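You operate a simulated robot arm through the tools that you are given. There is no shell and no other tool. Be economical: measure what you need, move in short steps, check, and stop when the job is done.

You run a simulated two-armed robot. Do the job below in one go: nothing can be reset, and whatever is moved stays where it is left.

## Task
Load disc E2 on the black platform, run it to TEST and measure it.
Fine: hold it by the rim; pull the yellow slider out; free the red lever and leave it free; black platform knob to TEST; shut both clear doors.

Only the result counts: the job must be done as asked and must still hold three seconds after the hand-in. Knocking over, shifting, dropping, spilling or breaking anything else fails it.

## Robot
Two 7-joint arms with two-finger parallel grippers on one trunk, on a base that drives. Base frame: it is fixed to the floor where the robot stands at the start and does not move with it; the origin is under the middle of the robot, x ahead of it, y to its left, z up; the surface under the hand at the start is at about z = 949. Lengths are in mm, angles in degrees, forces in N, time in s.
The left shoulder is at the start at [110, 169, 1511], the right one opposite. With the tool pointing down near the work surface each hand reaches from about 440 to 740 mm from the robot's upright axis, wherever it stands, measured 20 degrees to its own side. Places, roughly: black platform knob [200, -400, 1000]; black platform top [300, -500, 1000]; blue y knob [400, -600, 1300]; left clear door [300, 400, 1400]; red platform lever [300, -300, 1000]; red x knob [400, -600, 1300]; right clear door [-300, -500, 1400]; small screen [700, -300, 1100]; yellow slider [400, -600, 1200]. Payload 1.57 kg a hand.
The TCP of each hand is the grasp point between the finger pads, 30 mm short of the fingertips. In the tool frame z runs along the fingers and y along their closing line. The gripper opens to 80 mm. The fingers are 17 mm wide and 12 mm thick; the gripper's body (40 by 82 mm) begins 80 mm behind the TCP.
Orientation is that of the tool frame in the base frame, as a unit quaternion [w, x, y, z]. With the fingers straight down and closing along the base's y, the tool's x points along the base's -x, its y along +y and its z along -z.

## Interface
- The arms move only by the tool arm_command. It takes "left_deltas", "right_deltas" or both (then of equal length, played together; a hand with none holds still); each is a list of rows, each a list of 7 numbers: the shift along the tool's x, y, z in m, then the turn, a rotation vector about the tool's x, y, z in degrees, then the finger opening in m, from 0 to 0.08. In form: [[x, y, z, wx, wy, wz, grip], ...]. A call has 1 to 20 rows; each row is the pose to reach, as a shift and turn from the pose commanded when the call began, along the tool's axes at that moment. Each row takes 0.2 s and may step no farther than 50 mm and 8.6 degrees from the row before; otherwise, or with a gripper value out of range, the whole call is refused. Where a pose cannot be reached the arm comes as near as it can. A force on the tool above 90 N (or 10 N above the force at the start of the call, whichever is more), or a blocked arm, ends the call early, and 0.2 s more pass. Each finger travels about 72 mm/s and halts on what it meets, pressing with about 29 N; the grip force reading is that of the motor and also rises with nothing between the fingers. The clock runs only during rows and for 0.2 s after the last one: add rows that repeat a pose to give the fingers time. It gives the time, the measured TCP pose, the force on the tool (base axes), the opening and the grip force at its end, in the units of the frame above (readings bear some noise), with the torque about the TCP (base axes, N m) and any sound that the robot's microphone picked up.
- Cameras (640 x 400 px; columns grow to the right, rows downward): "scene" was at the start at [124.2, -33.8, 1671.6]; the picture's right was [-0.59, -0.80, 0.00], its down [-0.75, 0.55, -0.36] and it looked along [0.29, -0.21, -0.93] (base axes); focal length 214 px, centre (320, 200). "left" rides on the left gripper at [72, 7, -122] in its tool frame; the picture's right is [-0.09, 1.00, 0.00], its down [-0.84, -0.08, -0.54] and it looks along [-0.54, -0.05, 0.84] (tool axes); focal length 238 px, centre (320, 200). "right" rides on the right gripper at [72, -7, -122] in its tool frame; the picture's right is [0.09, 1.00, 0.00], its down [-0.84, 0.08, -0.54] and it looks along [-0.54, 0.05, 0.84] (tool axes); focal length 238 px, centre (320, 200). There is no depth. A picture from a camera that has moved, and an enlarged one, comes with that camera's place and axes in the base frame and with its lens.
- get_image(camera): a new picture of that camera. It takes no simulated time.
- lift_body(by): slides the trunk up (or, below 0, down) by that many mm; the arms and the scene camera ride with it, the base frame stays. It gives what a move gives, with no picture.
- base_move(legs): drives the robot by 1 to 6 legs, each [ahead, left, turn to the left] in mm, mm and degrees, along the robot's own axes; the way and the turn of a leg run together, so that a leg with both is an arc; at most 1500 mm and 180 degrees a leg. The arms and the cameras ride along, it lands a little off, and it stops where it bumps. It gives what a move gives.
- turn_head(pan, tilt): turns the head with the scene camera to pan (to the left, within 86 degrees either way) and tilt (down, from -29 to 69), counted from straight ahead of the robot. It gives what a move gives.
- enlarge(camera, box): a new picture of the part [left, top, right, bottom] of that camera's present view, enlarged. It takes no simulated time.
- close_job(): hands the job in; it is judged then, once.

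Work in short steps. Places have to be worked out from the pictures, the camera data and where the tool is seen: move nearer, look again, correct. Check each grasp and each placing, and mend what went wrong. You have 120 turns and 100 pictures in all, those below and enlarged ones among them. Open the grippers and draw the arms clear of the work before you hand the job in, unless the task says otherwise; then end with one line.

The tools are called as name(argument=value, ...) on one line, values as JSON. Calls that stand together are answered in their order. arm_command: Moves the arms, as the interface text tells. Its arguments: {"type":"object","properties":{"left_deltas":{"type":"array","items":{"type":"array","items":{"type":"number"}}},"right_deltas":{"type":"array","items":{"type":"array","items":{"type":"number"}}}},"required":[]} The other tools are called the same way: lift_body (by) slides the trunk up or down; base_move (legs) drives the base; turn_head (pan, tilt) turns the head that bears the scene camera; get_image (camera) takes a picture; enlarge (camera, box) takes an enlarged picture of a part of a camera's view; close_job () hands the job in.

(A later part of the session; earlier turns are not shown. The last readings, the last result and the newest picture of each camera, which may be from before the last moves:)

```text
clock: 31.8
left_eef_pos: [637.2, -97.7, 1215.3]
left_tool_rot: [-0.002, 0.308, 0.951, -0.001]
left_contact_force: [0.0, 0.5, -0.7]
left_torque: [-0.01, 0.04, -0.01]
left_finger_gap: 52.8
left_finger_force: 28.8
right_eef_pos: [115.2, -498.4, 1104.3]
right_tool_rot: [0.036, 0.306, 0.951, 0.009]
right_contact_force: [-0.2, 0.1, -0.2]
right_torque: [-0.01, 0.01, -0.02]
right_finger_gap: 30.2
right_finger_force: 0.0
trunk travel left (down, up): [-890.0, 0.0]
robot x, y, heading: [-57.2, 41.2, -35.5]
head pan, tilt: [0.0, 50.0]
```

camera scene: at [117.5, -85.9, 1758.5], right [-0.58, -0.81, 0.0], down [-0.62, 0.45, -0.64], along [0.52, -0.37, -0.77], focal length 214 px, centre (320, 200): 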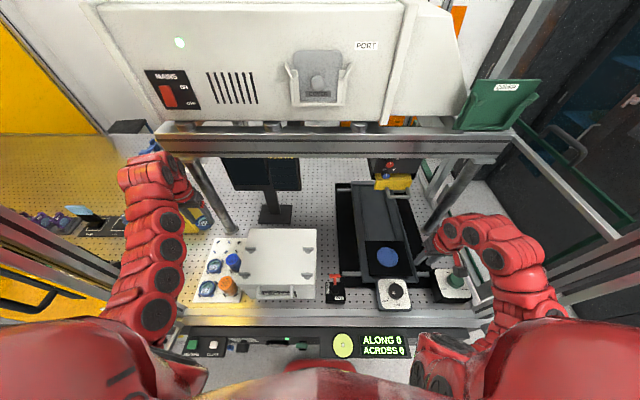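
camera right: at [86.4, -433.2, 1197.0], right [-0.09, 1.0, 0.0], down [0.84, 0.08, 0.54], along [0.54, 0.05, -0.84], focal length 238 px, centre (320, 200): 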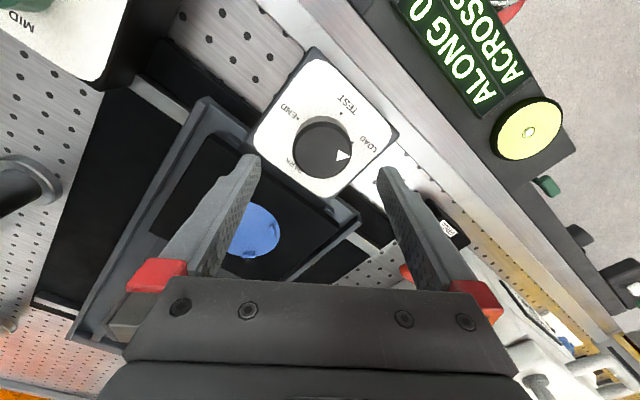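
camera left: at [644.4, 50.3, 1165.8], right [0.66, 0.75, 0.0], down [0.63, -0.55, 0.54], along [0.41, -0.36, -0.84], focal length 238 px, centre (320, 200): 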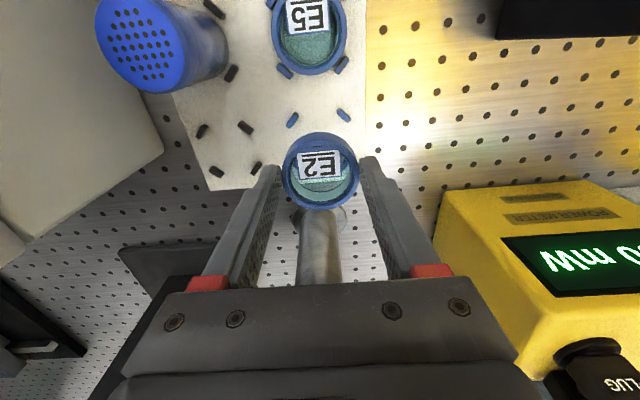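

Left is at u≈-296, v≈573, z 1215. I sweep it right 450 mm at this height.

arm_command(left_deltas=[[0, -0.04, 0, 0, 0, 0, 0.045], [0, -0.08, 0, 0, 0, 0, 0.045], [0, -0.12, 0, 0, 0, 0, 0.045], [0, -0.16, 0, 0, 0, 0, 0.045], [0, -0.2, 0, 0, 0, 0, 0.045], [0, -0.24, 0, 0, 0, 0, 0.045], [0, -0.28, 0, 0, 0, 0, 0.045], [0, -0.32, 0, 0, 0, 0, 0.045], [0, -0.36, 0, 0, 0, 0, 0.045], [0, -0.4, 0, 0, 0, 0, 0.045], [0, -0.44, 0, 0, 0, 0, 0.045], [0, -0.44, 0, 0, 0, 0, 0.045]])

get_image(camera="scene")

get_image(camera="left")

```text
clock: 34.4
left_eef_pos: [379.6, -453.5, 1214.5]
left_tool_rot: [-0.001, 0.307, 0.952, -0.001]
left_contact_force: [0.7, -0.5, -0.4]
left_torque: [-0.01, 0.0, -0.01]
left_finger_gap: 52.5
left_finger_force: 28.7
left hand out of reach, approached as far as the arm can: row 11, 12
right_eef_pos: [116.6, -499.4, 1102.5]
right_tool_rot: [0.036, 0.306, 0.951, 0.008]
right_contact_force: [-0.6, 0.1, 0.5]
right_torque: [-0.01, 0.06, 0.0]
right_finger_gap: 30.0
right_finger_force: 0.1
trunk travel left (down, up): [-890.0, 0.0]
robot x, y, heading: [-54.9, 40.9, -35.7]
head pan, tilt: [0.0, 50.0]
```

```text
65 pictures are left
camera scene: at [71.3, -51.0, 1758.6], right [-0.58, -0.81, 0.0], down [-0.62, 0.45, -0.64], along [0.52, -0.37, -0.77], focal length 214 px, centre (320, 200)
```

scene: 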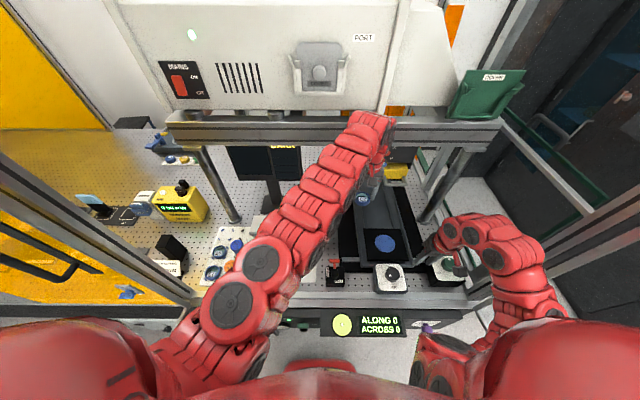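

```text
64 pictures are left
camera left: at [325.5, -405.6, 1337.3], right [0.66, 0.75, 0.0], down [0.63, -0.55, 0.54], along [0.41, -0.36, -0.84], focal length 238 px, centre (320, 200)
```

left: 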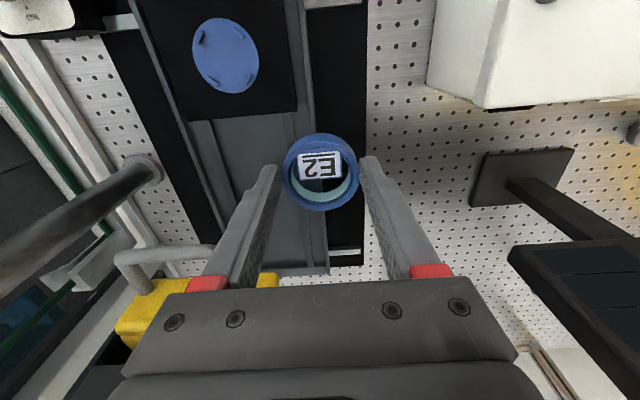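

The seat triangulates to about (256, -500, 996). I lower the left hand to ≈1124 and draw it back, then shift the base right 60 and ahead 25.

arm_command(left_deltas=[[0.01, 0, 0.03, 0, 0, 0, 0.045], [0.025, 0, 0.06, 0, 0, 0, 0.045], [0.05, 0, 0.09, 0, 0, 0, 0.045], [0.065, 0, 0.09, 0, 0, 0, 0.045], [0.065, 0, 0.09, 0, 0, 0, 0.045]])

base_move(legs=[[25, -60, 0]])

get_image(camera="left")

```text
clock: 35.6
left_eef_pos: [324.6, -413.7, 1127.5]
left_tool_rot: [0.0, 0.309, 0.951, 0.0]
left_contact_force: [0.4, -0.3, -1.4]
left_torque: [0.0, 0.04, -0.05]
left_finger_gap: 52.8
left_finger_force: 29.2
right_eef_pos: [115.6, -499.6, 1103.3]
right_tool_rot: [0.036, 0.306, 0.951, 0.009]
right_contact_force: [-0.4, 0.6, 0.9]
right_torque: [-0.02, 0.03, 0.04]
right_finger_gap: 29.8
right_finger_force: 0.2
trunk travel left (down, up): [-890.0, 0.0]
robot x, y, heading: [-55.7, 40.5, -35.4]
head pan, tilt: [0.0, 50.0]
```

```text
clock: 36.6
left_eef_pos: [312.5, -473.4, 1128.0]
left_tool_rot: [-0.001, 0.305, 0.952, -0.001]
left_contact_force: [0.2, -0.1, -0.9]
left_torque: [-0.03, 0.02, 0.03]
left_finger_gap: 52.8
left_finger_force: 28.7
right_eef_pos: [103.0, -559.2, 1104.3]
right_tool_rot: [0.037, 0.304, 0.952, 0.008]
right_contact_force: [-0.1, 0.0, 0.1]
right_torque: [-0.05, 0.01, 0.02]
right_finger_gap: 29.9
right_finger_force: 0.0
trunk travel left (down, up): [-890.0, 0.0]
robot x, y, heading: [-69.6, -22.5, -35.6]
head pan, tilt: [0.0, 50.0]
```

```text
63 pictures are left
camera left: at [257.7, -425.7, 1250.6], right [0.66, 0.76, 0.0], down [0.64, -0.55, 0.54], along [0.41, -0.36, -0.84], focal length 238 px, centre (320, 200)
```

left: 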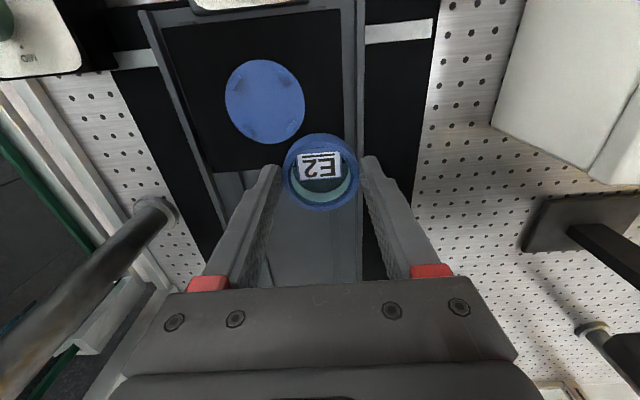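

Seat confirmed at (256, -499, 996). I move over it (54 mm right, 30 mm back) and lower to z≈1065.

arm_command(left_deltas=[[0.015, -0.027, 0, 0, 0, 0, 0.045], [0.03, -0.054, 0, 0, 0, 0, 0.045], [0.03, -0.054, 0.03, 0, 0, 0, 0.045], [0.03, -0.054, 0.063, 0, 0, 0, 0.045], [0.03, -0.054, 0.063, 0, 0, 0, 0.045]])

get_image(camera="left")

```text
clock: 37.8
left_eef_pos: [255.4, -503.5, 1064.5]
left_tool_rot: [-0.001, 0.306, 0.952, 0.001]
left_contact_force: [-0.1, 0.2, -0.5]
left_torque: [-0.01, 0.01, 0.03]
left_finger_gap: 52.6
left_finger_force: 29.0
right_eef_pos: [102.5, -562.4, 1103.0]
right_tool_rot: [0.036, 0.304, 0.952, 0.009]
right_contact_force: [0.4, -0.2, 1.3]
right_torque: [0.02, -0.01, -0.01]
right_finger_gap: 30.0
right_finger_force: 0.1
trunk travel left (down, up): [-890.0, 0.0]
robot x, y, heading: [-73.5, -22.6, -35.5]
head pan, tilt: [0.0, 50.0]
```

```text
62 pictures are left
camera left: at [201.4, -456.0, 1186.8], right [0.66, 0.76, 0.0], down [0.63, -0.55, 0.54], along [0.41, -0.35, -0.84], focal length 238 px, centre (320, 200)
```

left: 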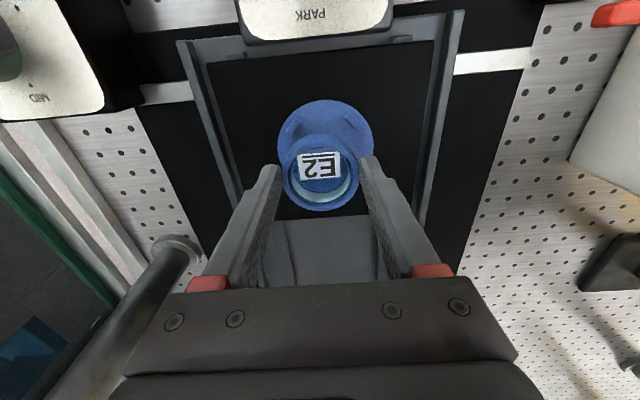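

I enlarge to see the seat's pegs for fine alignment.

enlarge(camera="left", box=[250, 80, 400, 230])

```text
2.67 times, centred on (325, 155) of left
camera zoom: at [201.4, -456.0, 1186.8], right [0.66, 0.76, 0.0], down [0.63, -0.55, 0.54], along [0.41, -0.35, -0.84], focal length 636 px, centre (307, 320)
```

zoom: 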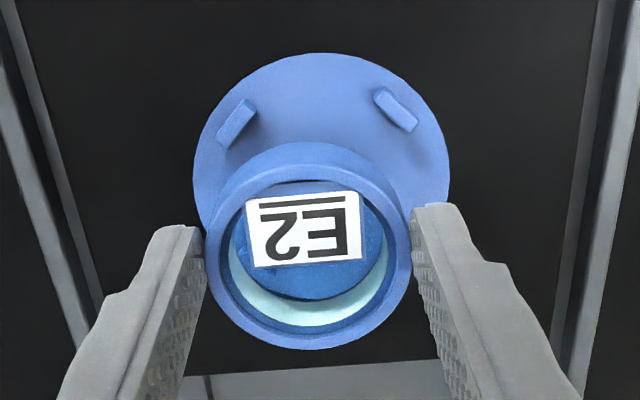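

Comparing peg positions with the view at the tray grasp, I need about 4 mm left, 3 mm back and ~23 mm down. I apply the lateral part and go down 10 mm, then recheck.

arm_command(left_deltas=[[0.003, 0.004, 0, 0, 0, 0, 0.045], [0.003, 0.004, 0.01, 0, 0, 0, 0.045], [0.003, 0.004, 0.01, 0, 0, 0, 0.045]])

enlarge(camera="left", box=[220, 100, 420, 240])

```text
clock: 38.6
left_eef_pos: [255.9, -497.8, 1054.4]
left_tool_rot: [-0.001, 0.306, 0.952, 0.001]
left_contact_force: [0.4, -0.2, -0.7]
left_torque: [0.01, 0.01, -0.01]
left_finger_gap: 52.7
left_finger_force: 29.0
right_eef_pos: [102.2, -563.4, 1102.7]
right_tool_rot: [0.036, 0.305, 0.952, 0.009]
right_contact_force: [-0.2, 0.6, 0.3]
right_torque: [-0.02, 0.03, 0.03]
right_finger_gap: 29.9
right_finger_force: 0.1
trunk travel left (down, up): [-890.0, 0.0]
robot x, y, heading: [-70.5, -24.7, -35.3]
head pan, tilt: [0.0, 50.0]
```

```text
2.86 times, centred on (320, 170) of left
camera zoom: at [200.8, -451.0, 1176.3], right [0.66, 0.76, 0.0], down [0.64, -0.55, 0.54], along [0.41, -0.35, -0.84], focal length 681 px, centre (320, 286)
```

zoom: 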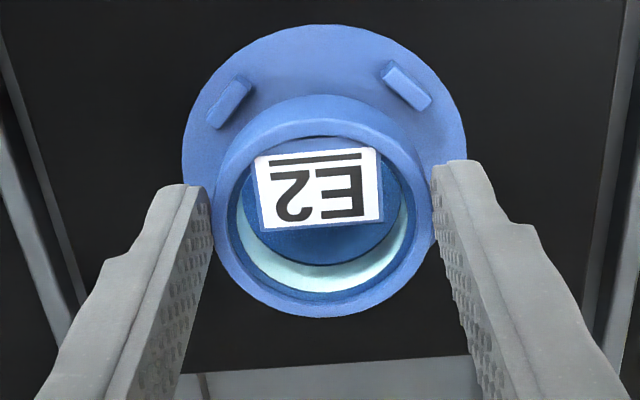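

Remaining error is about 1 mm; about 13 mm left to descend. I go down 9 mm and check.

arm_command(left_deltas=[[0, 0.001, 0.005, 0, 0, 0, 0.045], [0, 0.001, 0.009, 0, 0, 0, 0.045], [0, 0.001, 0.009, 0, 0, 0, 0.045]])

enlarge(camera="left", box=[220, 100, 420, 240])

```text
clock: 39.4
left_eef_pos: [255.8, -497.2, 1044.4]
left_tool_rot: [-0.001, 0.306, 0.952, 0.001]
left_contact_force: [0.5, -0.2, 0.2]
left_torque: [0.03, 0.03, -0.01]
left_finger_gap: 52.3
left_finger_force: 29.2
right_eef_pos: [102.2, -562.7, 1104.1]
right_tool_rot: [0.036, 0.304, 0.952, 0.009]
right_contact_force: [0.0, -0.3, 0.0]
right_torque: [-0.03, -0.03, 0.05]
right_finger_gap: 29.9
right_finger_force: 0.0
trunk travel left (down, up): [-890.0, 0.0]
robot x, y, heading: [-72.3, -21.5, -35.3]
head pan, tilt: [0.0, 50.0]
```

```text
2.86 times, centred on (320, 170) of left
camera zoom: at [201.1, -450.0, 1167.2], right [0.66, 0.75, 0.0], down [0.64, -0.55, 0.54], along [0.41, -0.36, -0.84], focal length 681 px, centre (320, 286)
```

zoom: 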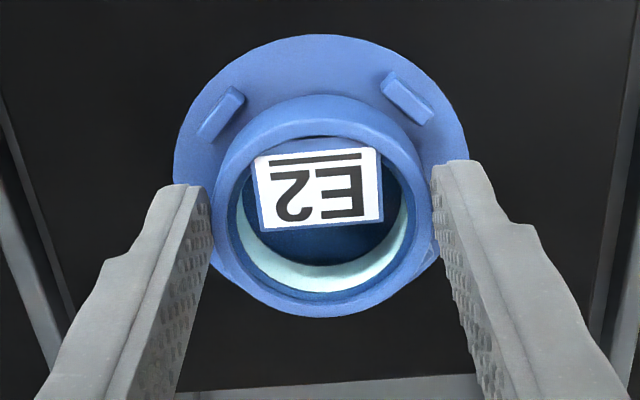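

Nearly aligned; about 6 mm left. I descend 5 mm.

arm_command(left_deltas=[[-0.001, 0, 0.003, 0, 0, 0, 0.045], [-0.001, 0, 0.005, 0, 0, 0, 0.045], [-0.001, 0, 0.005, 0, 0, 0, 0.045]])

enlarge(camera="left", box=[220, 100, 420, 240])

```text
clock: 40.2
left_eef_pos: [257.1, -497.9, 1039.9]
left_tool_rot: [0.0, 0.307, 0.952, 0.0]
left_contact_force: [0.7, 0.2, -0.9]
left_torque: [0.05, -0.02, 0.01]
left_finger_gap: 52.6
left_finger_force: 29.1
right_eef_pos: [102.5, -562.2, 1103.0]
right_tool_rot: [0.037, 0.303, 0.952, 0.009]
right_contact_force: [-0.1, 1.0, -0.3]
right_torque: [0.01, -0.04, 0.0]
right_finger_gap: 29.8
right_finger_force: 0.0
trunk travel left (down, up): [-890.0, 0.0]
robot x, y, heading: [-71.9, -23.8, -35.5]
head pan, tilt: [0.0, 50.0]
```

```text
2.86 times, centred on (320, 170) of left
camera zoom: at [202.9, -450.6, 1162.5], right [0.66, 0.75, 0.0], down [0.64, -0.55, 0.54], along [0.41, -0.36, -0.84], focal length 681 px, centre (320, 286)
```

zoom: 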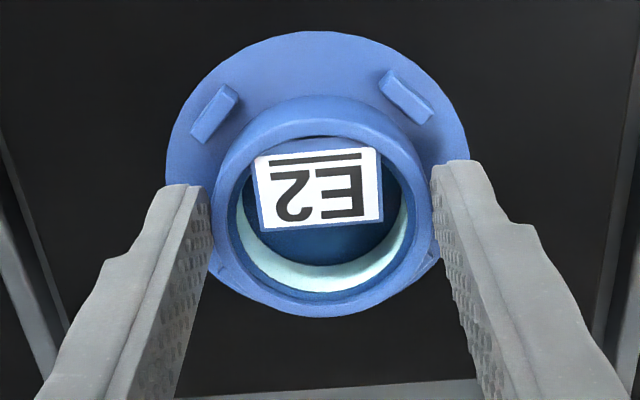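

Aligned with the target view. I descend in 1 mm steps and watch force.

arm_command(left_deltas=[[0, 0, 0.002, 0, 0, 0, 0.045], [0, 0, 0.004, 0, 0, 0, 0.045], [0, 0, 0.004, 0, 0, 0, 0.045]])

arm_command(left_deltas=[[0, 0, 0.001, 0, 0, 0, 0.045], [0, 0, 0.001, 0, 0, 0, 0.045]])

enlarge(camera="left", box=[220, 100, 420, 240])

```text
clock: 41.0
left_eef_pos: [257.4, -498.5, 1039.6]
left_tool_rot: [0.002, 0.307, 0.952, -0.002]
left_contact_force: [3.8, -0.8, 27.4]
left_torque: [0.04, -0.2, -0.01]
left_finger_gap: 52.8
left_finger_force: 29.1
right_eef_pos: [102.0, -560.7, 1105.4]
right_tool_rot: [0.037, 0.304, 0.952, 0.008]
right_contact_force: [0.4, -0.6, 0.4]
right_torque: [0.01, 0.02, 0.01]
right_finger_gap: 29.8
right_finger_force: 0.0
trunk travel left (down, up): [-890.0, 0.0]
robot x, y, heading: [-72.8, -19.4, -35.3]
head pan, tilt: [0.0, 50.0]
```

```text
clock: 41.6
left_eef_pos: [256.7, -497.7, 1036.1]
left_tool_rot: [0.001, 0.306, 0.952, 0.0]
left_contact_force: [5.2, -7.0, 27.6]
left_torque: [-0.2, -0.36, 0.03]
left_finger_gap: 52.8
left_finger_force: 28.6
right_eef_pos: [101.7, -561.6, 1103.7]
right_tool_rot: [0.035, 0.304, 0.952, 0.008]
right_contact_force: [-0.1, -0.1, 0.1]
right_torque: [0.0, -0.01, 0.02]
right_finger_gap: 29.9
right_finger_force: 0.1
trunk travel left (down, up): [-890.0, 0.0]
robot x, y, heading: [-69.4, -21.1, -35.6]
head pan, tilt: [0.0, 50.0]
```

```text
2.86 times, centred on (320, 170) of left
camera zoom: at [202.3, -450.6, 1158.4], right [0.66, 0.76, 0.0], down [0.63, -0.55, 0.54], along [0.41, -0.36, -0.84], focal length 681 px, centre (320, 286)
```

zoom: 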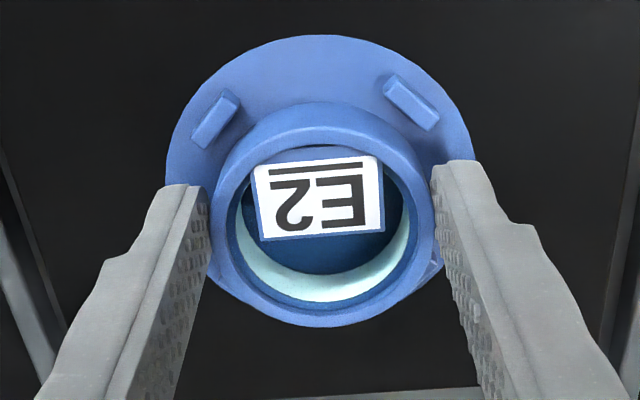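

Contact at 27 N with the ring pushed up slightly in the fingers, so it may be on the rear pegs or already down. I ease up 1 mm and nudge 1.5 mm toward the front, watching force.

arm_command(left_deltas=[[0, 0, -0.001, 0, 0, 0, 0.045], [0.0015, 0, -0.001, 0, 0, 0, 0.045], [0.0015, 0, -0.001, 0, 0, 0, 0.045]])

enlarge(camera="left", box=[220, 100, 420, 240])

```text
clock: 42.4
left_eef_pos: [256.1, -496.7, 1036.9]
left_tool_rot: [-0.001, 0.306, 0.952, 0.001]
left_contact_force: [3.9, -4.4, 18.4]
left_torque: [-0.34, -0.27, 0.0]
left_finger_gap: 52.6
left_finger_force: 28.9
right_eef_pos: [101.7, -561.1, 1102.6]
right_tool_rot: [0.035, 0.304, 0.952, 0.009]
right_contact_force: [0.2, 0.1, -0.6]
right_torque: [-0.03, 0.01, 0.04]
right_finger_gap: 30.0
right_finger_force: 0.1
trunk travel left (down, up): [-890.0, 0.0]
robot x, y, heading: [-72.0, -21.5, -35.6]
head pan, tilt: [0.0, 50.0]
```

```text
2.86 times, centred on (320, 170) of left
camera zoom: at [200.8, -448.9, 1158.4], right [0.66, 0.76, 0.0], down [0.64, -0.55, 0.54], along [0.41, -0.35, -0.84], focal length 681 px, centre (320, 286)
```

zoom: 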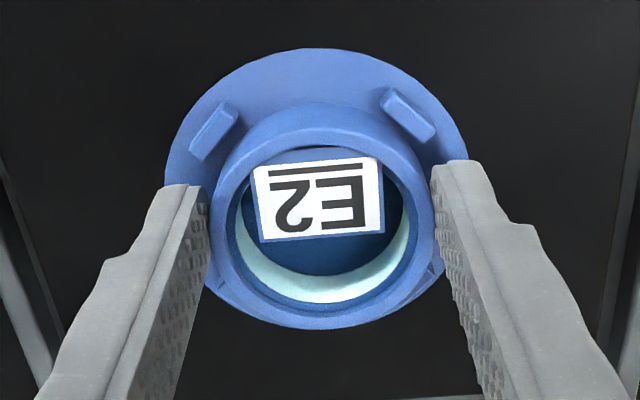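

Ring-to-peg offset now matches the tray view. I press down 2 mm to see whether it drops in.

arm_command(left_deltas=[[0, 0, 0.001, 0, 0, 0, 0.045], [0, 0, 0.002, 0, 0, 0, 0.045], [0, 0, 0.002, 0, 0, 0, 0.045]])

enlarge(camera="left", box=[220, 100, 420, 240])

```text
clock: 43.2
left_eef_pos: [254.8, -496.0, 1035.5]
left_tool_rot: [0.001, 0.306, 0.952, 0.0]
left_contact_force: [1.9, -2.0, 24.3]
left_torque: [-0.1, -0.2, -0.01]
left_finger_gap: 52.4
left_finger_force: 28.9
right_eef_pos: [101.6, -560.3, 1102.9]
right_tool_rot: [0.037, 0.304, 0.952, 0.009]
right_contact_force: [0.6, -0.1, -0.3]
right_torque: [0.01, 0.02, 0.02]
right_finger_gap: 30.0
right_finger_force: 0.0
trunk travel left (down, up): [-890.0, 0.0]
robot x, y, heading: [-69.1, -22.2, -35.4]
head pan, tilt: [0.0, 50.0]
```

```text
2.86 times, centred on (320, 170) of left
camera zoom: at [200.4, -448.4, 1157.8], right [0.66, 0.75, 0.0], down [0.63, -0.55, 0.54], along [0.41, -0.36, -0.84], focal length 681 px, centre (320, 286)
```

zoom: 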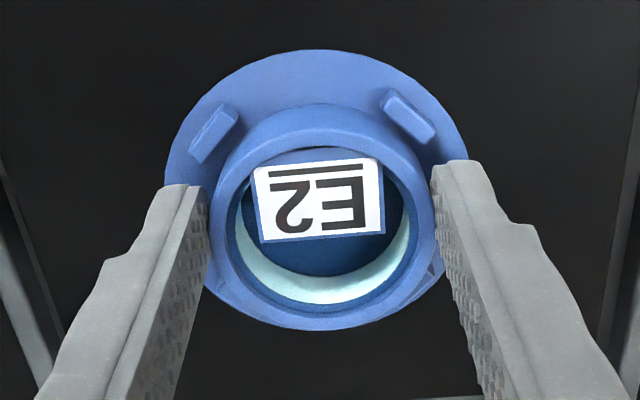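

Force steady and torque small, so it looks seated. I ease up 1.5 mm to unload and open the fingers a little, then look.

arm_command(left_deltas=[[0, 0, -0.001, 0, 0, 0, 0.045], [0, 0, -0.001, 0, 0, 0, 0.056], [0, 0, -0.001, 0, 0, 0, 0.062], [0, 0, -0.001, 0, 0, 0, 0.062]])

enlarge(camera="left", box=[220, 100, 420, 240])

```text
clock: 44.2
left_eef_pos: [255.5, -497.1, 1034.1]
left_tool_rot: [-0.001, 0.306, 0.952, 0.0]
left_contact_force: [-0.4, -0.4, -1.7]
left_torque: [-0.01, -0.01, 0.05]
left_finger_gap: 62.0
left_finger_force: 0.0
right_eef_pos: [102.9, -563.2, 1102.1]
right_tool_rot: [0.036, 0.304, 0.952, 0.01]
right_contact_force: [0.6, -0.1, -0.4]
right_torque: [0.02, -0.06, -0.02]
right_finger_gap: 30.0
right_finger_force: 0.1
trunk travel left (down, up): [-890.0, 0.0]
robot x, y, heading: [-67.2, -26.1, -35.4]
head pan, tilt: [0.0, 50.0]
```

```text
2.86 times, centred on (320, 170) of left
camera zoom: at [201.5, -450.2, 1157.7], right [0.66, 0.76, 0.0], down [0.64, -0.55, 0.54], along [0.41, -0.35, -0.84], focal length 681 px, centre (320, 286)
```

zoom: 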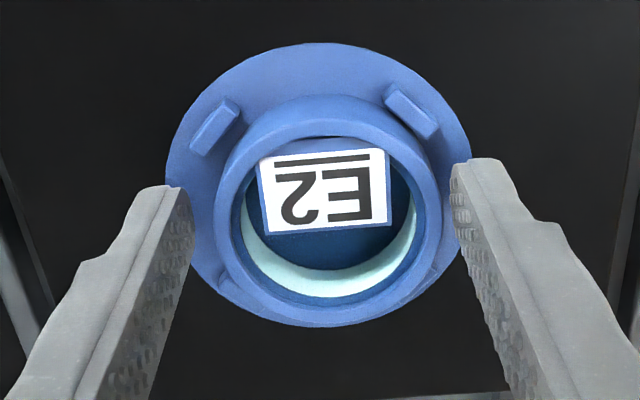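

Released. I open wider and raise the left hand 60 mm to check the seating.

arm_command(left_deltas=[[0, 0, 0, 0, 0, 0, 0.075], [0, 0, -0.02, 0, 0, 0, 0.075], [0, 0, -0.045, 0, 0, 0, 0.075], [0, 0, -0.07, 0, 0, 0, 0.075], [0, 0, -0.07, 0, 0, 0, 0.075]])

enlarge(camera="left", box=[230, 60, 410, 200])

```text
clock: 45.4
left_eef_pos: [256.6, -499.2, 1102.8]
left_tool_rot: [-0.001, 0.307, 0.952, -0.001]
left_contact_force: [0.9, 0.7, -1.3]
left_torque: [0.04, 0.0, 0.01]
left_finger_gap: 75.2
left_finger_force: 0.1
right_eef_pos: [101.2, -563.0, 1102.3]
right_tool_rot: [0.036, 0.304, 0.952, 0.01]
right_contact_force: [0.4, 0.3, -0.5]
right_torque: [0.02, -0.03, -0.04]
right_finger_gap: 29.9
right_finger_force: 0.0
trunk travel left (down, up): [-890.0, 0.0]
robot x, y, heading: [-71.2, -24.4, -35.7]
head pan, tilt: [0.0, 50.0]
```

```text
2.86 times, centred on (320, 130) of left
camera zoom: at [202.2, -451.4, 1226.1], right [0.66, 0.76, 0.0], down [0.64, -0.55, 0.54], along [0.41, -0.36, -0.84], focal length 681 px, centre (320, 400)
```

zoom: 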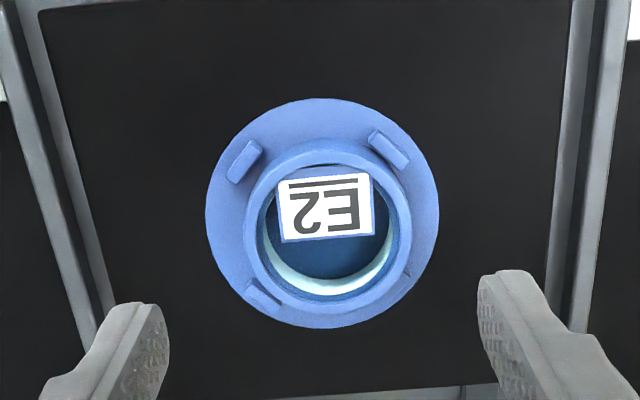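

The disc sits flat but appears ~2 mm off-centre leftward and ~3 mm toward the front. I'll regrip by the rim with the hand centred on the pegs, slide it inward 2.5 mm, and release.

arm_command(left_deltas=[[0, 0.002, 0.02, 0, 0, 0, 0.075], [0, 0.002, 0.045, 0, 0, 0, 0.075], [0, 0.002, 0.068, 0, 0, 0, 0.075], [0, 0.002, 0.068, 0, 0, 0, 0.06], [0, 0.002, 0.068, 0, 0, 0, 0.05], [0, 0.002, 0.068, 0, 0, 0, 0.05], [0, 0.002, 0.067, 0, 0, 0, 0.05], [-0.0025, 0.002, 0.067, 0, 0, 0, 0.05], [-0.0025, 0.002, 0.067, 0, 0, 0, 0.05]])

arm_command(left_deltas=[[0, 0, 0, 0, 0, 0, 0.055], [0, 0, 0, 0, 0, 0, 0.06], [0, 0, 0, 0, 0, 0, 0.075], [0, 0, -0.02, 0, 0, 0, 0.075], [0, 0, -0.045, 0, 0, 0, 0.075], [0, 0, -0.068, 0, 0, 0, 0.075], [0, 0, -0.068, 0, 0, 0, 0.075]])

enlarge(camera="left", box=[230, 60, 410, 200])

```text
clock: 47.4
left_eef_pos: [259.1, -497.3, 1039.1]
left_tool_rot: [-0.001, 0.307, 0.952, 0.0]
left_contact_force: [-0.1, 0.6, -0.9]
left_torque: [0.02, 0.03, -0.03]
left_finger_gap: 52.7
left_finger_force: 28.6
right_eef_pos: [102.4, -562.3, 1102.1]
right_tool_rot: [0.036, 0.304, 0.952, 0.009]
right_contact_force: [0.5, -0.2, -0.1]
right_torque: [0.01, 0.02, 0.02]
right_finger_gap: 30.0
right_finger_force: 0.1
trunk travel left (down, up): [-890.0, 0.0]
robot x, y, heading: [-73.1, -26.4, -35.4]
head pan, tilt: [0.0, 50.0]
```

```text
clock: 49.0
left_eef_pos: [258.6, -496.2, 1108.8]
left_tool_rot: [0.0, 0.307, 0.952, 0.001]
left_contact_force: [0.3, -0.1, 0.0]
left_torque: [0.01, -0.03, -0.02]
left_finger_gap: 74.9
left_finger_force: 0.1
right_eef_pos: [103.2, -563.8, 1102.0]
right_tool_rot: [0.036, 0.304, 0.952, 0.01]
right_contact_force: [-0.3, 1.0, -0.3]
right_torque: [0.01, 0.03, -0.04]
right_finger_gap: 29.9
right_finger_force: 0.0
trunk travel left (down, up): [-890.0, 0.0]
robot x, y, heading: [-68.7, -22.8, -35.4]
head pan, tilt: [0.0, 50.0]
```

```text
2.86 times, centred on (320, 130) of left
camera zoom: at [204.2, -448.4, 1230.1], right [0.66, 0.76, 0.0], down [0.64, -0.55, 0.54], along [0.41, -0.35, -0.84], focal length 681 px, centre (320, 400)
```

zoom: 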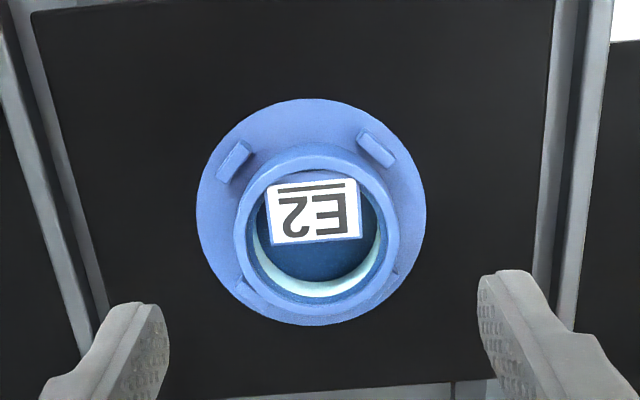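

E2 now sits centred and flat within the pegs. Next the red lever (u≈48, v≈393): I move the left hand over there, fingers mostly closed, and look.

arm_command(left_deltas=[[0, 0.04, -0.01, 0, 0, 0, 0.06], [0.01, 0.08, -0.01, 0, 0, 0, 0.04], [0.02, 0.12, -0.01, 0, 0, 0, 0.03], [0.03, 0.16, -0.01, 0, 0, 0, 0.03], [0.04, 0.19, -0.01, 0, 0, 0, 0.03], [0.04, 0.19, -0.01, 0, 0, 0, 0.03]])

get_image(camera="left")

```text
clock: 50.4
left_eef_pos: [377.7, -395.5, 1084.5]
left_tool_rot: [-0.001, 0.306, 0.952, 0.0]
left_contact_force: [0.0, -0.3, -0.8]
left_torque: [0.0, -0.01, 0.0]
left_finger_gap: 30.3
left_finger_force: 0.1
left hand out of reach, approached as far as the arm can: row 2, 3, 4, 5, 6
right_eef_pos: [102.0, -563.0, 1101.8]
right_tool_rot: [0.036, 0.304, 0.952, 0.01]
right_contact_force: [-0.2, 0.0, 0.2]
right_torque: [0.0, -0.03, 0.01]
right_finger_gap: 30.3
right_finger_force: 0.2
trunk travel left (down, up): [-890.0, 0.0]
robot x, y, heading: [-71.8, -21.5, -35.5]
head pan, tilt: [0.0, 50.0]
```

```text
51 pictures are left
camera left: at [323.0, -349.1, 1206.7], right [0.66, 0.75, 0.0], down [0.64, -0.55, 0.54], along [0.41, -0.35, -0.84], focal length 238 px, centre (320, 200)
```

left: 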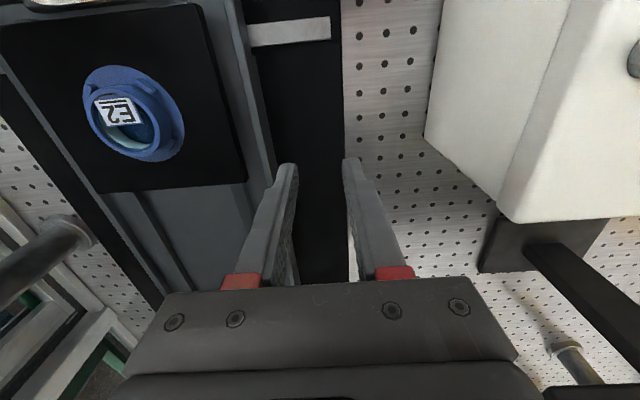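

The arm can't fold closer here, so I back the robot 110 mm.

base_move(legs=[[-110, 40, 0]])

get_image(camera="left")

get_image(camera="right")

```text
clock: 51.6
left_eef_pos: [315.2, -303.3, 1084.1]
left_tool_rot: [0.0, 0.307, 0.952, 0.001]
left_contact_force: [0.2, -0.2, 0.3]
left_torque: [0.04, 0.01, -0.02]
left_finger_gap: 30.1
left_finger_force: 0.0
right_eef_pos: [38.2, -470.1, 1102.1]
right_tool_rot: [0.035, 0.304, 0.952, 0.01]
right_contact_force: [0.1, 0.1, 0.4]
right_torque: [0.01, 0.04, -0.02]
right_finger_gap: 30.1
right_finger_force: 0.1
trunk travel left (down, up): [-890.0, 0.0]
robot x, y, heading: [-132.5, 71.5, -35.3]
head pan, tilt: [0.0, 50.0]
```

```text
50 pictures are left
camera left: at [259.7, -256.2, 1206.3], right [0.66, 0.75, 0.0], down [0.64, -0.55, 0.54], along [0.41, -0.35, -0.84], focal length 238 px, centre (320, 200)
```

left: 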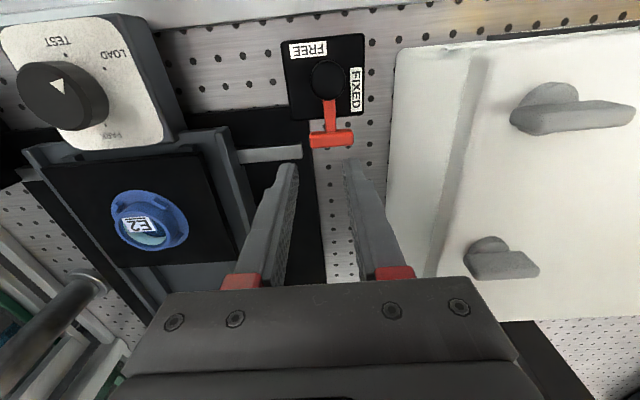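

```text
49 pictures are left
camera right: at [-31.5, -433.5, 1219.2], right [0.5, 0.86, 0.03], down [0.68, -0.42, 0.6], along [0.53, -0.28, -0.8], focal length 238 px, centre (320, 200)
```

right: 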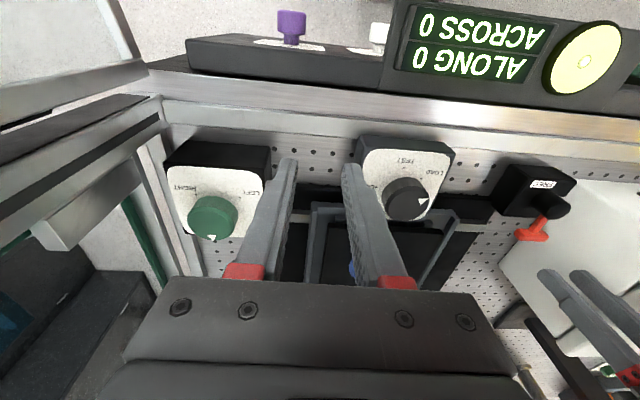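

Lever hub at about (275,-265, top 1038), T-handle at about (319,-293,994), pointing inward. I enlarge both views to understand its states.

enlarge(camera="right", box=[480, 140, 620, 260])

enlarge(camera="left", box=[270, 20, 390, 160])

```text
3.33 times, centred on (550, 200) of right
camera zoom: at [-31.5, -433.5, 1219.2], right [0.5, 0.86, 0.03], down [0.68, -0.42, 0.6], along [0.53, -0.28, -0.8], focal length 794 px, centre (-447, 200)
```

zoom: 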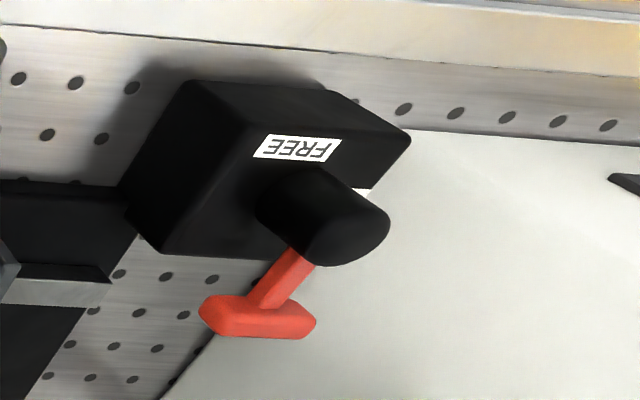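

```text
2.86 times, centred on (330, 90) of left
camera zoom: at [259.7, -256.2, 1206.3], right [0.66, 0.75, 0.0], down [0.64, -0.55, 0.54], along [0.41, -0.35, -0.84], focal length 681 px, centre (291, 514)
```

zoom: 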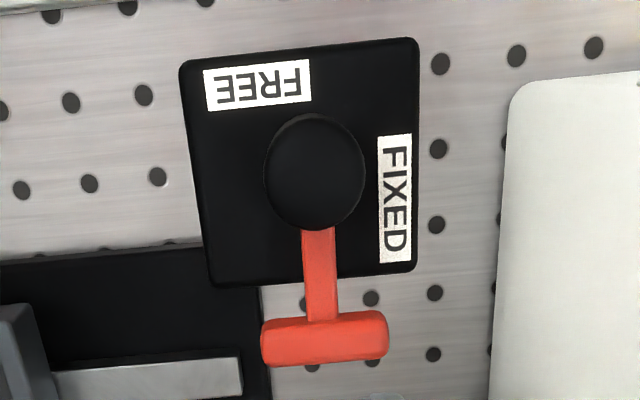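

Block top ≈978, T ≈994, 52 mm from the hub. I'll straddle the T-bar ends with the left fingers (65 mm open) and try gentle motion each way.

arm_command(left_deltas=[[0.003, 0.0106, 0, 0, 0, 0, 0.068], [0.003, 0.0106, 0.02, 0, 0, 0, 0.068], [0.003, 0.0106, 0.045, 0, 0, 0, 0.068], [0.003, 0.0106, 0.045, 0, 0, 0, 0.068]])

get_image(camera="left")

```text
clock: 52.6
left_eef_pos: [319.4, -290.7, 1038.7]
left_tool_rot: [-0.001, 0.308, 0.951, 0.0]
left_contact_force: [-0.7, -0.1, -0.2]
left_torque: [-0.01, -0.01, -0.04]
left_finger_gap: 67.9
left_finger_force: 0.0
left hand out of reach, approached as far as the arm can: row 1
right_eef_pos: [39.5, -469.7, 1104.1]
right_tool_rot: [0.036, 0.305, 0.952, 0.009]
right_contact_force: [0.2, 0.3, 0.4]
right_torque: [0.01, -0.03, -0.02]
right_finger_gap: 29.8
right_finger_force: 0.1
trunk travel left (down, up): [-890.0, 0.0]
robot x, y, heading: [-135.1, 68.5, -35.4]
head pan, tilt: [0.0, 50.0]
```

```text
46 pictures are left
camera left: at [265.4, -243.5, 1162.1], right [0.66, 0.75, 0.0], down [0.64, -0.55, 0.54], along [0.41, -0.35, -0.84], focal length 238 px, centre (320, 200)
```

left: 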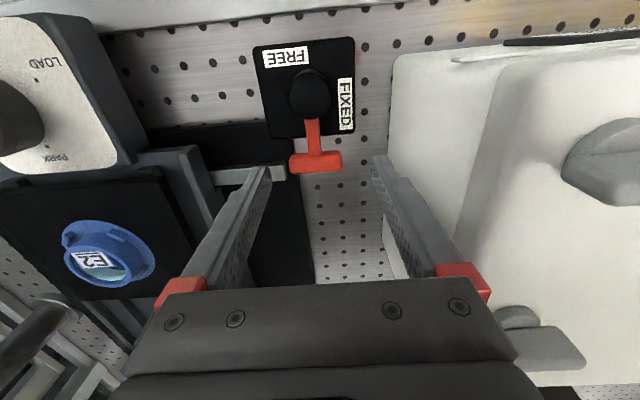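

The T is centred between the fingers. I lower 25 mm so the tips straddle it, then push 14 mm to the right (clockwise) to test.

arm_command(left_deltas=[[0, 0, 0.012, 0, 0, 0, 0.06], [0, 0, 0.025, 0, 0, 0, 0.055], [0, 0, 0.025, 0, 0, 0, 0.055]])

arm_command(left_deltas=[[0, -0.006, 0, 0, 0, 0, 0.055], [0, -0.012, 0, 0, 0, 0, 0.055], [0.001, -0.016, 0, 0, 0, 0, 0.055], [0.001, -0.016, 0, 0, 0, 0, 0.055]])

get_image(camera="left")

```text
clock: 53.5
left_eef_pos: [318.6, -289.0, 1015.3]
left_tool_rot: [-0.002, 0.307, 0.952, 0.001]
left_contact_force: [0.7, 0.3, 0.2]
left_torque: [-0.04, -0.04, 0.01]
left_finger_gap: 54.9
left_finger_force: 0.1
right_eef_pos: [38.4, -468.1, 1103.4]
right_tool_rot: [0.036, 0.304, 0.952, 0.01]
right_contact_force: [-0.2, 0.9, 0.7]
right_torque: [0.01, 0.01, -0.03]
right_finger_gap: 29.9
right_finger_force: 0.1
trunk travel left (down, up): [-890.0, 0.0]
robot x, y, heading: [-135.6, 68.6, -35.2]
head pan, tilt: [0.0, 50.0]
```

```text
clock: 54.5
left_eef_pos: [307.3, -303.2, 1014.7]
left_tool_rot: [-0.001, 0.307, 0.952, 0.0]
left_contact_force: [0.7, -0.3, -0.5]
left_torque: [0.01, -0.04, -0.04]
left_finger_gap: 56.8
left_finger_force: 0.6
right_eef_pos: [38.2, -470.0, 1103.4]
right_tool_rot: [0.037, 0.305, 0.951, 0.01]
right_contact_force: [-0.2, 0.2, 0.2]
right_torque: [0.01, -0.01, -0.02]
right_finger_gap: 29.6
right_finger_force: 0.0
trunk travel left (down, up): [-890.0, 0.0]
robot x, y, heading: [-136.3, 68.5, -35.4]
head pan, tilt: [0.0, 50.0]
```

```text
45 pictures are left
camera left: at [253.6, -255.7, 1137.2], right [0.66, 0.75, 0.0], down [0.64, -0.55, 0.54], along [0.41, -0.35, -0.84], focal length 238 px, centre (320, 200)
```

left: 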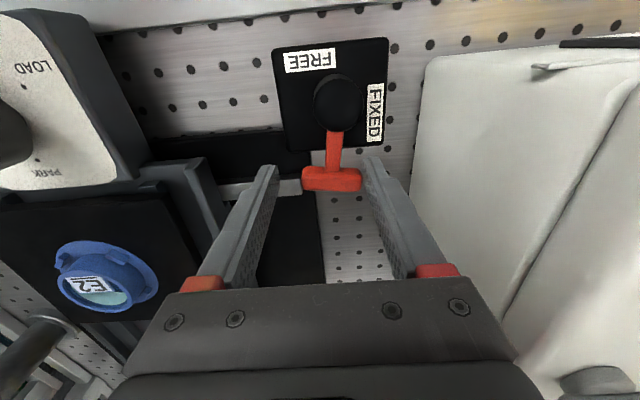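

The left finger just touches the T with no motion yet. I push 10 mm further this way.

arm_command(left_deltas=[[0, -0.005, 0, 0, 0, 0, 0.055], [0, -0.01, 0, 0, 0, 0, 0.055], [0, -0.01, 0, 0, 0, 0, 0.055]])

enlarge(camera="left", box=[240, 30, 420, 210])

```text
clock: 55.2
left_eef_pos: [300.1, -311.6, 1014.9]
left_tool_rot: [-0.001, 0.307, 0.952, 0.001]
left_contact_force: [0.1, 0.1, -0.2]
left_torque: [0.0, -0.01, -0.01]
left_finger_gap: 55.1
left_finger_force: 0.1
right_eef_pos: [37.8, -469.6, 1102.9]
right_tool_rot: [0.036, 0.305, 0.952, 0.01]
right_contact_force: [-0.2, 0.6, -0.3]
right_torque: [-0.01, -0.02, 0.04]
right_finger_gap: 30.0
right_finger_force: 0.1
trunk travel left (down, up): [-890.0, 0.0]
robot x, y, heading: [-132.7, 71.2, -35.2]
head pan, tilt: [0.0, 50.0]
```

```text
2.22 times, centred on (330, 120) of left
camera zoom: at [246.7, -264.3, 1136.7], right [0.66, 0.75, 0.0], down [0.64, -0.55, 0.54], along [0.41, -0.35, -0.84], focal length 530 px, centre (298, 378)
```

zoom: 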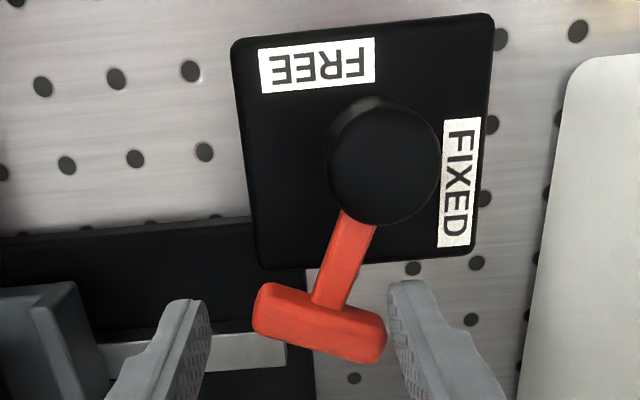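

The lever swings freely clockwise. I continue along the arc around the hub, turning the hand with it, towards 90°.

arm_command(left_deltas=[[0.003, -0.0065, 0, 0, 0, 8, 0.055], [0.007, -0.0125, 0, 0, 0, 16, 0.055], [0.012, -0.018, 0, 0, 0, 24, 0.055], [0.0174, -0.0225, 0, 0, 0, 32, 0.055], [0.0236, -0.0265, 0, 0, 0, 40, 0.055], [0.0236, -0.0265, 0, 0, 0, 40, 0.055]])

get_image(camera="left")

```text
clock: 56.6
left_eef_pos: [266.9, -320.7, 1015.0]
left_tool_rot: [-0.002, 0.615, 0.789, -0.001]
left_contact_force: [0.8, 0.9, 0.1]
left_torque: [0.0, -0.07, 0.02]
left_finger_gap: 55.7
left_finger_force: 0.5
right_eef_pos: [38.4, -469.3, 1102.8]
right_tool_rot: [0.036, 0.305, 0.952, 0.009]
right_contact_force: [0.3, -0.2, -0.1]
right_torque: [-0.02, 0.03, 0.0]
right_finger_gap: 29.9
right_finger_force: 0.0
trunk travel left (down, up): [-890.0, 0.0]
robot x, y, heading: [-134.6, 69.6, -35.3]
head pan, tilt: [0.0, 50.0]
```

```text
43 pictures are left
camera left: at [256.5, -249.9, 1137.0], right [0.99, 0.15, 0.0], down [0.13, -0.83, 0.54], along [0.08, -0.53, -0.84], focal length 238 px, centre (320, 200)
```

left: 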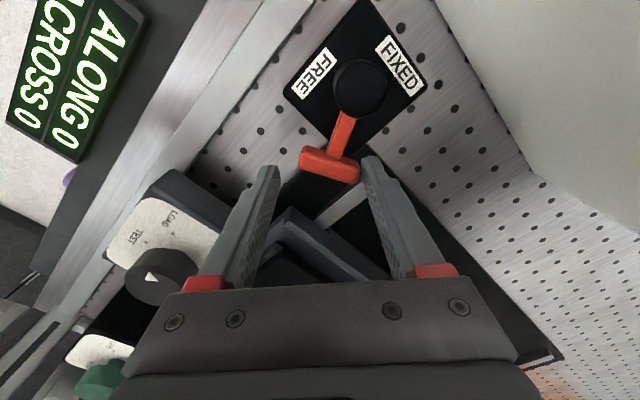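

Lever is at about 60°. I continue to ~98° commanded, since the T lags the finger slightly.

arm_command(left_deltas=[[0.0032, -0.0064, 0, 0, 0, 8, 0.055], [0.0072, -0.0125, 0, 0, 0, 16, 0.055], [0.0121, -0.0179, 0, 0, 0, 24, 0.055], [0.0163, -0.0216, 0, 0, 0, 30, 0.055], [0.0206, -0.0245, 0, 0, 0, 34, 0.055], [0.0206, -0.0245, 0, 0, 0, 34, 0.055]])

get_image(camera="left")

```text
clock: 58.0
left_eef_pos: [239.5, -306.4, 1014.4]
left_tool_rot: [-0.001, 0.818, 0.575, -0.001]
left_contact_force: [10.9, -6.3, 2.6]
left_torque: [0.0, -0.41, -0.17]
left_finger_gap: 66.0
left_finger_force: 6.5
right_eef_pos: [39.3, -470.2, 1102.1]
right_tool_rot: [0.035, 0.305, 0.952, 0.009]
right_contact_force: [0.0, -0.3, -0.1]
right_torque: [0.0, -0.01, 0.02]
right_finger_gap: 30.1
right_finger_force: 0.1
trunk travel left (down, up): [-890.0, 0.0]
robot x, y, heading: [-133.1, 71.5, -35.4]
head pan, tilt: [0.0, 50.0]
```

```text
42 pictures are left
camera left: at [270.2, -241.5, 1136.8], right [0.91, -0.42, 0.0], down [-0.35, -0.76, 0.54], along [-0.23, -0.49, -0.84], focal length 238 px, centre (320, 200)
```

left: 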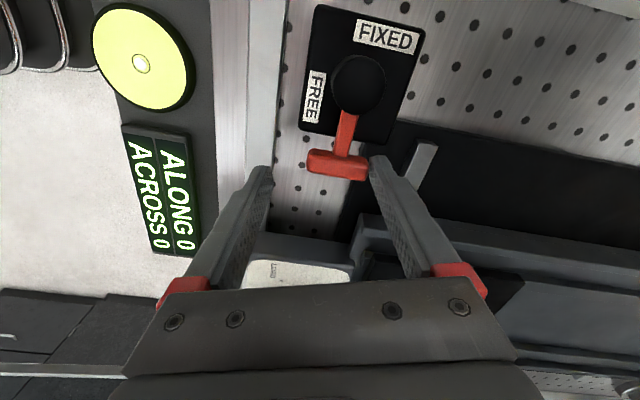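

The lever hits a stop pointing right: FREE. I relieve the push, raise the hand and check that it stays.

arm_command(left_deltas=[[-0.002, 0.008, 0, 0, 0, 0, 0.066], [-0.002, 0.008, -0.02, 0, 0, 0, 0.066], [-0.002, 0.008, -0.05, 0, 0, 0, 0.066], [-0.002, 0.008, -0.075, 0, 0, 0, 0.066]])

enlarge(camera="left", box=[80, 0, 480, 250])

```text
clock: 59.0
left_eef_pos: [254.7, -331.5, 1082.1]
left_tool_rot: [-0.003, 0.818, 0.576, -0.001]
left_contact_force: [0.4, 0.2, 0.3]
left_torque: [-0.02, -0.01, -0.02]
left_finger_gap: 66.0
left_finger_force: 0.2
left hand out of reach, approached as far as the arm can: row 3, 4
right_eef_pos: [37.4, -469.7, 1103.9]
right_tool_rot: [0.037, 0.305, 0.952, 0.009]
right_contact_force: [-0.6, -0.1, 0.1]
right_torque: [0.0, 0.0, 0.02]
right_finger_gap: 30.3
right_finger_force: 0.1
trunk travel left (down, up): [-890.0, 0.0]
robot x, y, heading: [-134.4, 69.6, -35.6]
head pan, tilt: [0.0, 50.0]
```

```text
1.60 times, centred on (280, 125) of left
camera zoom: at [284.3, -265.7, 1203.5], right [0.91, -0.42, 0.0], down [-0.35, -0.76, 0.54], along [-0.23, -0.49, -0.84], focal length 381 px, centre (384, 320)
```

zoom: 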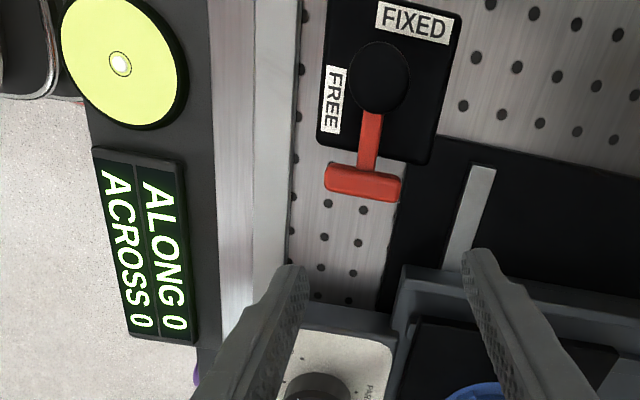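

Lever stays free. Now I draw the left hand back up and away while bringing the right hand level over the platform knob at about (154, -425).

arm_command(left_deltas=[[0.003, 0.0113, -0.011, 0, 0, -7.4, 0.05], [0.006, 0.0225, -0.022, 0, 0, -14.8, 0.04], [0.009, 0.0338, -0.033, 0, 0, -22.2, 0.03], [0.012, 0.045, -0.044, 0, 0, -29.6, 0.03], [0.015, 0.0563, -0.055, 0, 0, -37, 0.03], [0.018, 0.0676, -0.066, 0, 0, -44.4, 0.03], [0.021, 0.0789, -0.077, 0, 0, -51.8, 0.03], [0.024, 0.09, -0.088, 0, 0, -59.2, 0.03], [0.027, 0.1014, -0.099, 0, 0, -66.6, 0.03], [0.03, 0.1127, -0.11, 0, 0, -74, 0.03]], right_deltas=[[0, 0, 0, 0.5, 0.8, 0.1, 0.05], [-0.005, 0.01, 0, 1, 1.6, 0.2, 0.08], [-0.012, 0.02, 0, 1.5, 2.4, 0.3, 0.08], [-0.02, 0.032, 0, 2.2, 3.2, 0.4, 0.08], [-0.03, 0.045, 0, 2.26, 3.6, 0.47, 0.08], [-0.04, 0.06, 0, 2.26, 3.6, 0.47, 0.08], [-0.05, 0.075, 0, 2.26, 3.6, 0.47, 0.08], [-0.06, 0.09, 0.005, 2.26, 3.6, 0.47, 0.08], [-0.068, 0.105, 0.01, 2.26, 3.6, 0.47, 0.08], [-0.068, 0.105, 0.01, 2.26, 3.6, 0.47, 0.08]])

get_image(camera="right")

get_image(camera="scene")

```text
clock: 61.2
left_eef_pos: [370.1, -342.2, 1191.5]
left_tool_rot: [-0.002, 0.306, 0.952, 0.0]
left_contact_force: [0.0, -0.1, 0.5]
left_torque: [0.01, -0.01, 0.04]
left_finger_gap: 30.1
left_finger_force: 0.0
right_eef_pos: [154.5, -418.1, 1077.2]
right_tool_rot: [0.003, 0.309, 0.951, 0.001]
right_contact_force: [0.0, 0.2, 0.4]
right_torque: [0.02, -0.02, -0.02]
right_finger_gap: 79.8
right_finger_force: 0.1
right hand out of reach, approached as far as the arm can: row 2, 3, 4, 5, 6, 7, 8, 9, 10
trunk travel left (down, up): [-890.0, 0.0]
robot x, y, heading: [-133.7, 73.7, -35.7]
head pan, tilt: [0.0, 50.0]
```

```text
40 pictures are left
camera right: at [92.3, -381.7, 1198.9], right [0.51, 0.86, 0.0], down [0.72, -0.43, 0.55], along [0.47, -0.28, -0.84], focal length 238 px, centre (320, 200)
```

right: 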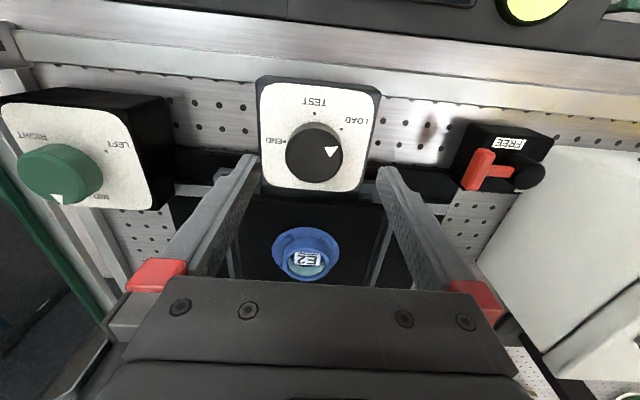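

```text
39 pictures are left
camera scene: at [-7.8, -21.5, 1758.6], right [-0.58, -0.81, 0.0], down [-0.62, 0.44, -0.64], along [0.52, -0.37, -0.77], focal length 214 px, centre (320, 200)
```

scene: 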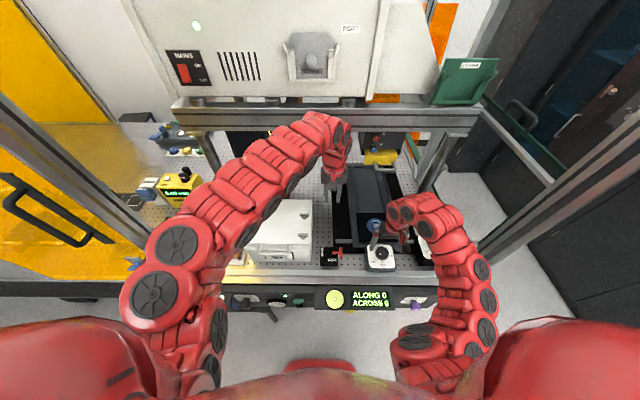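

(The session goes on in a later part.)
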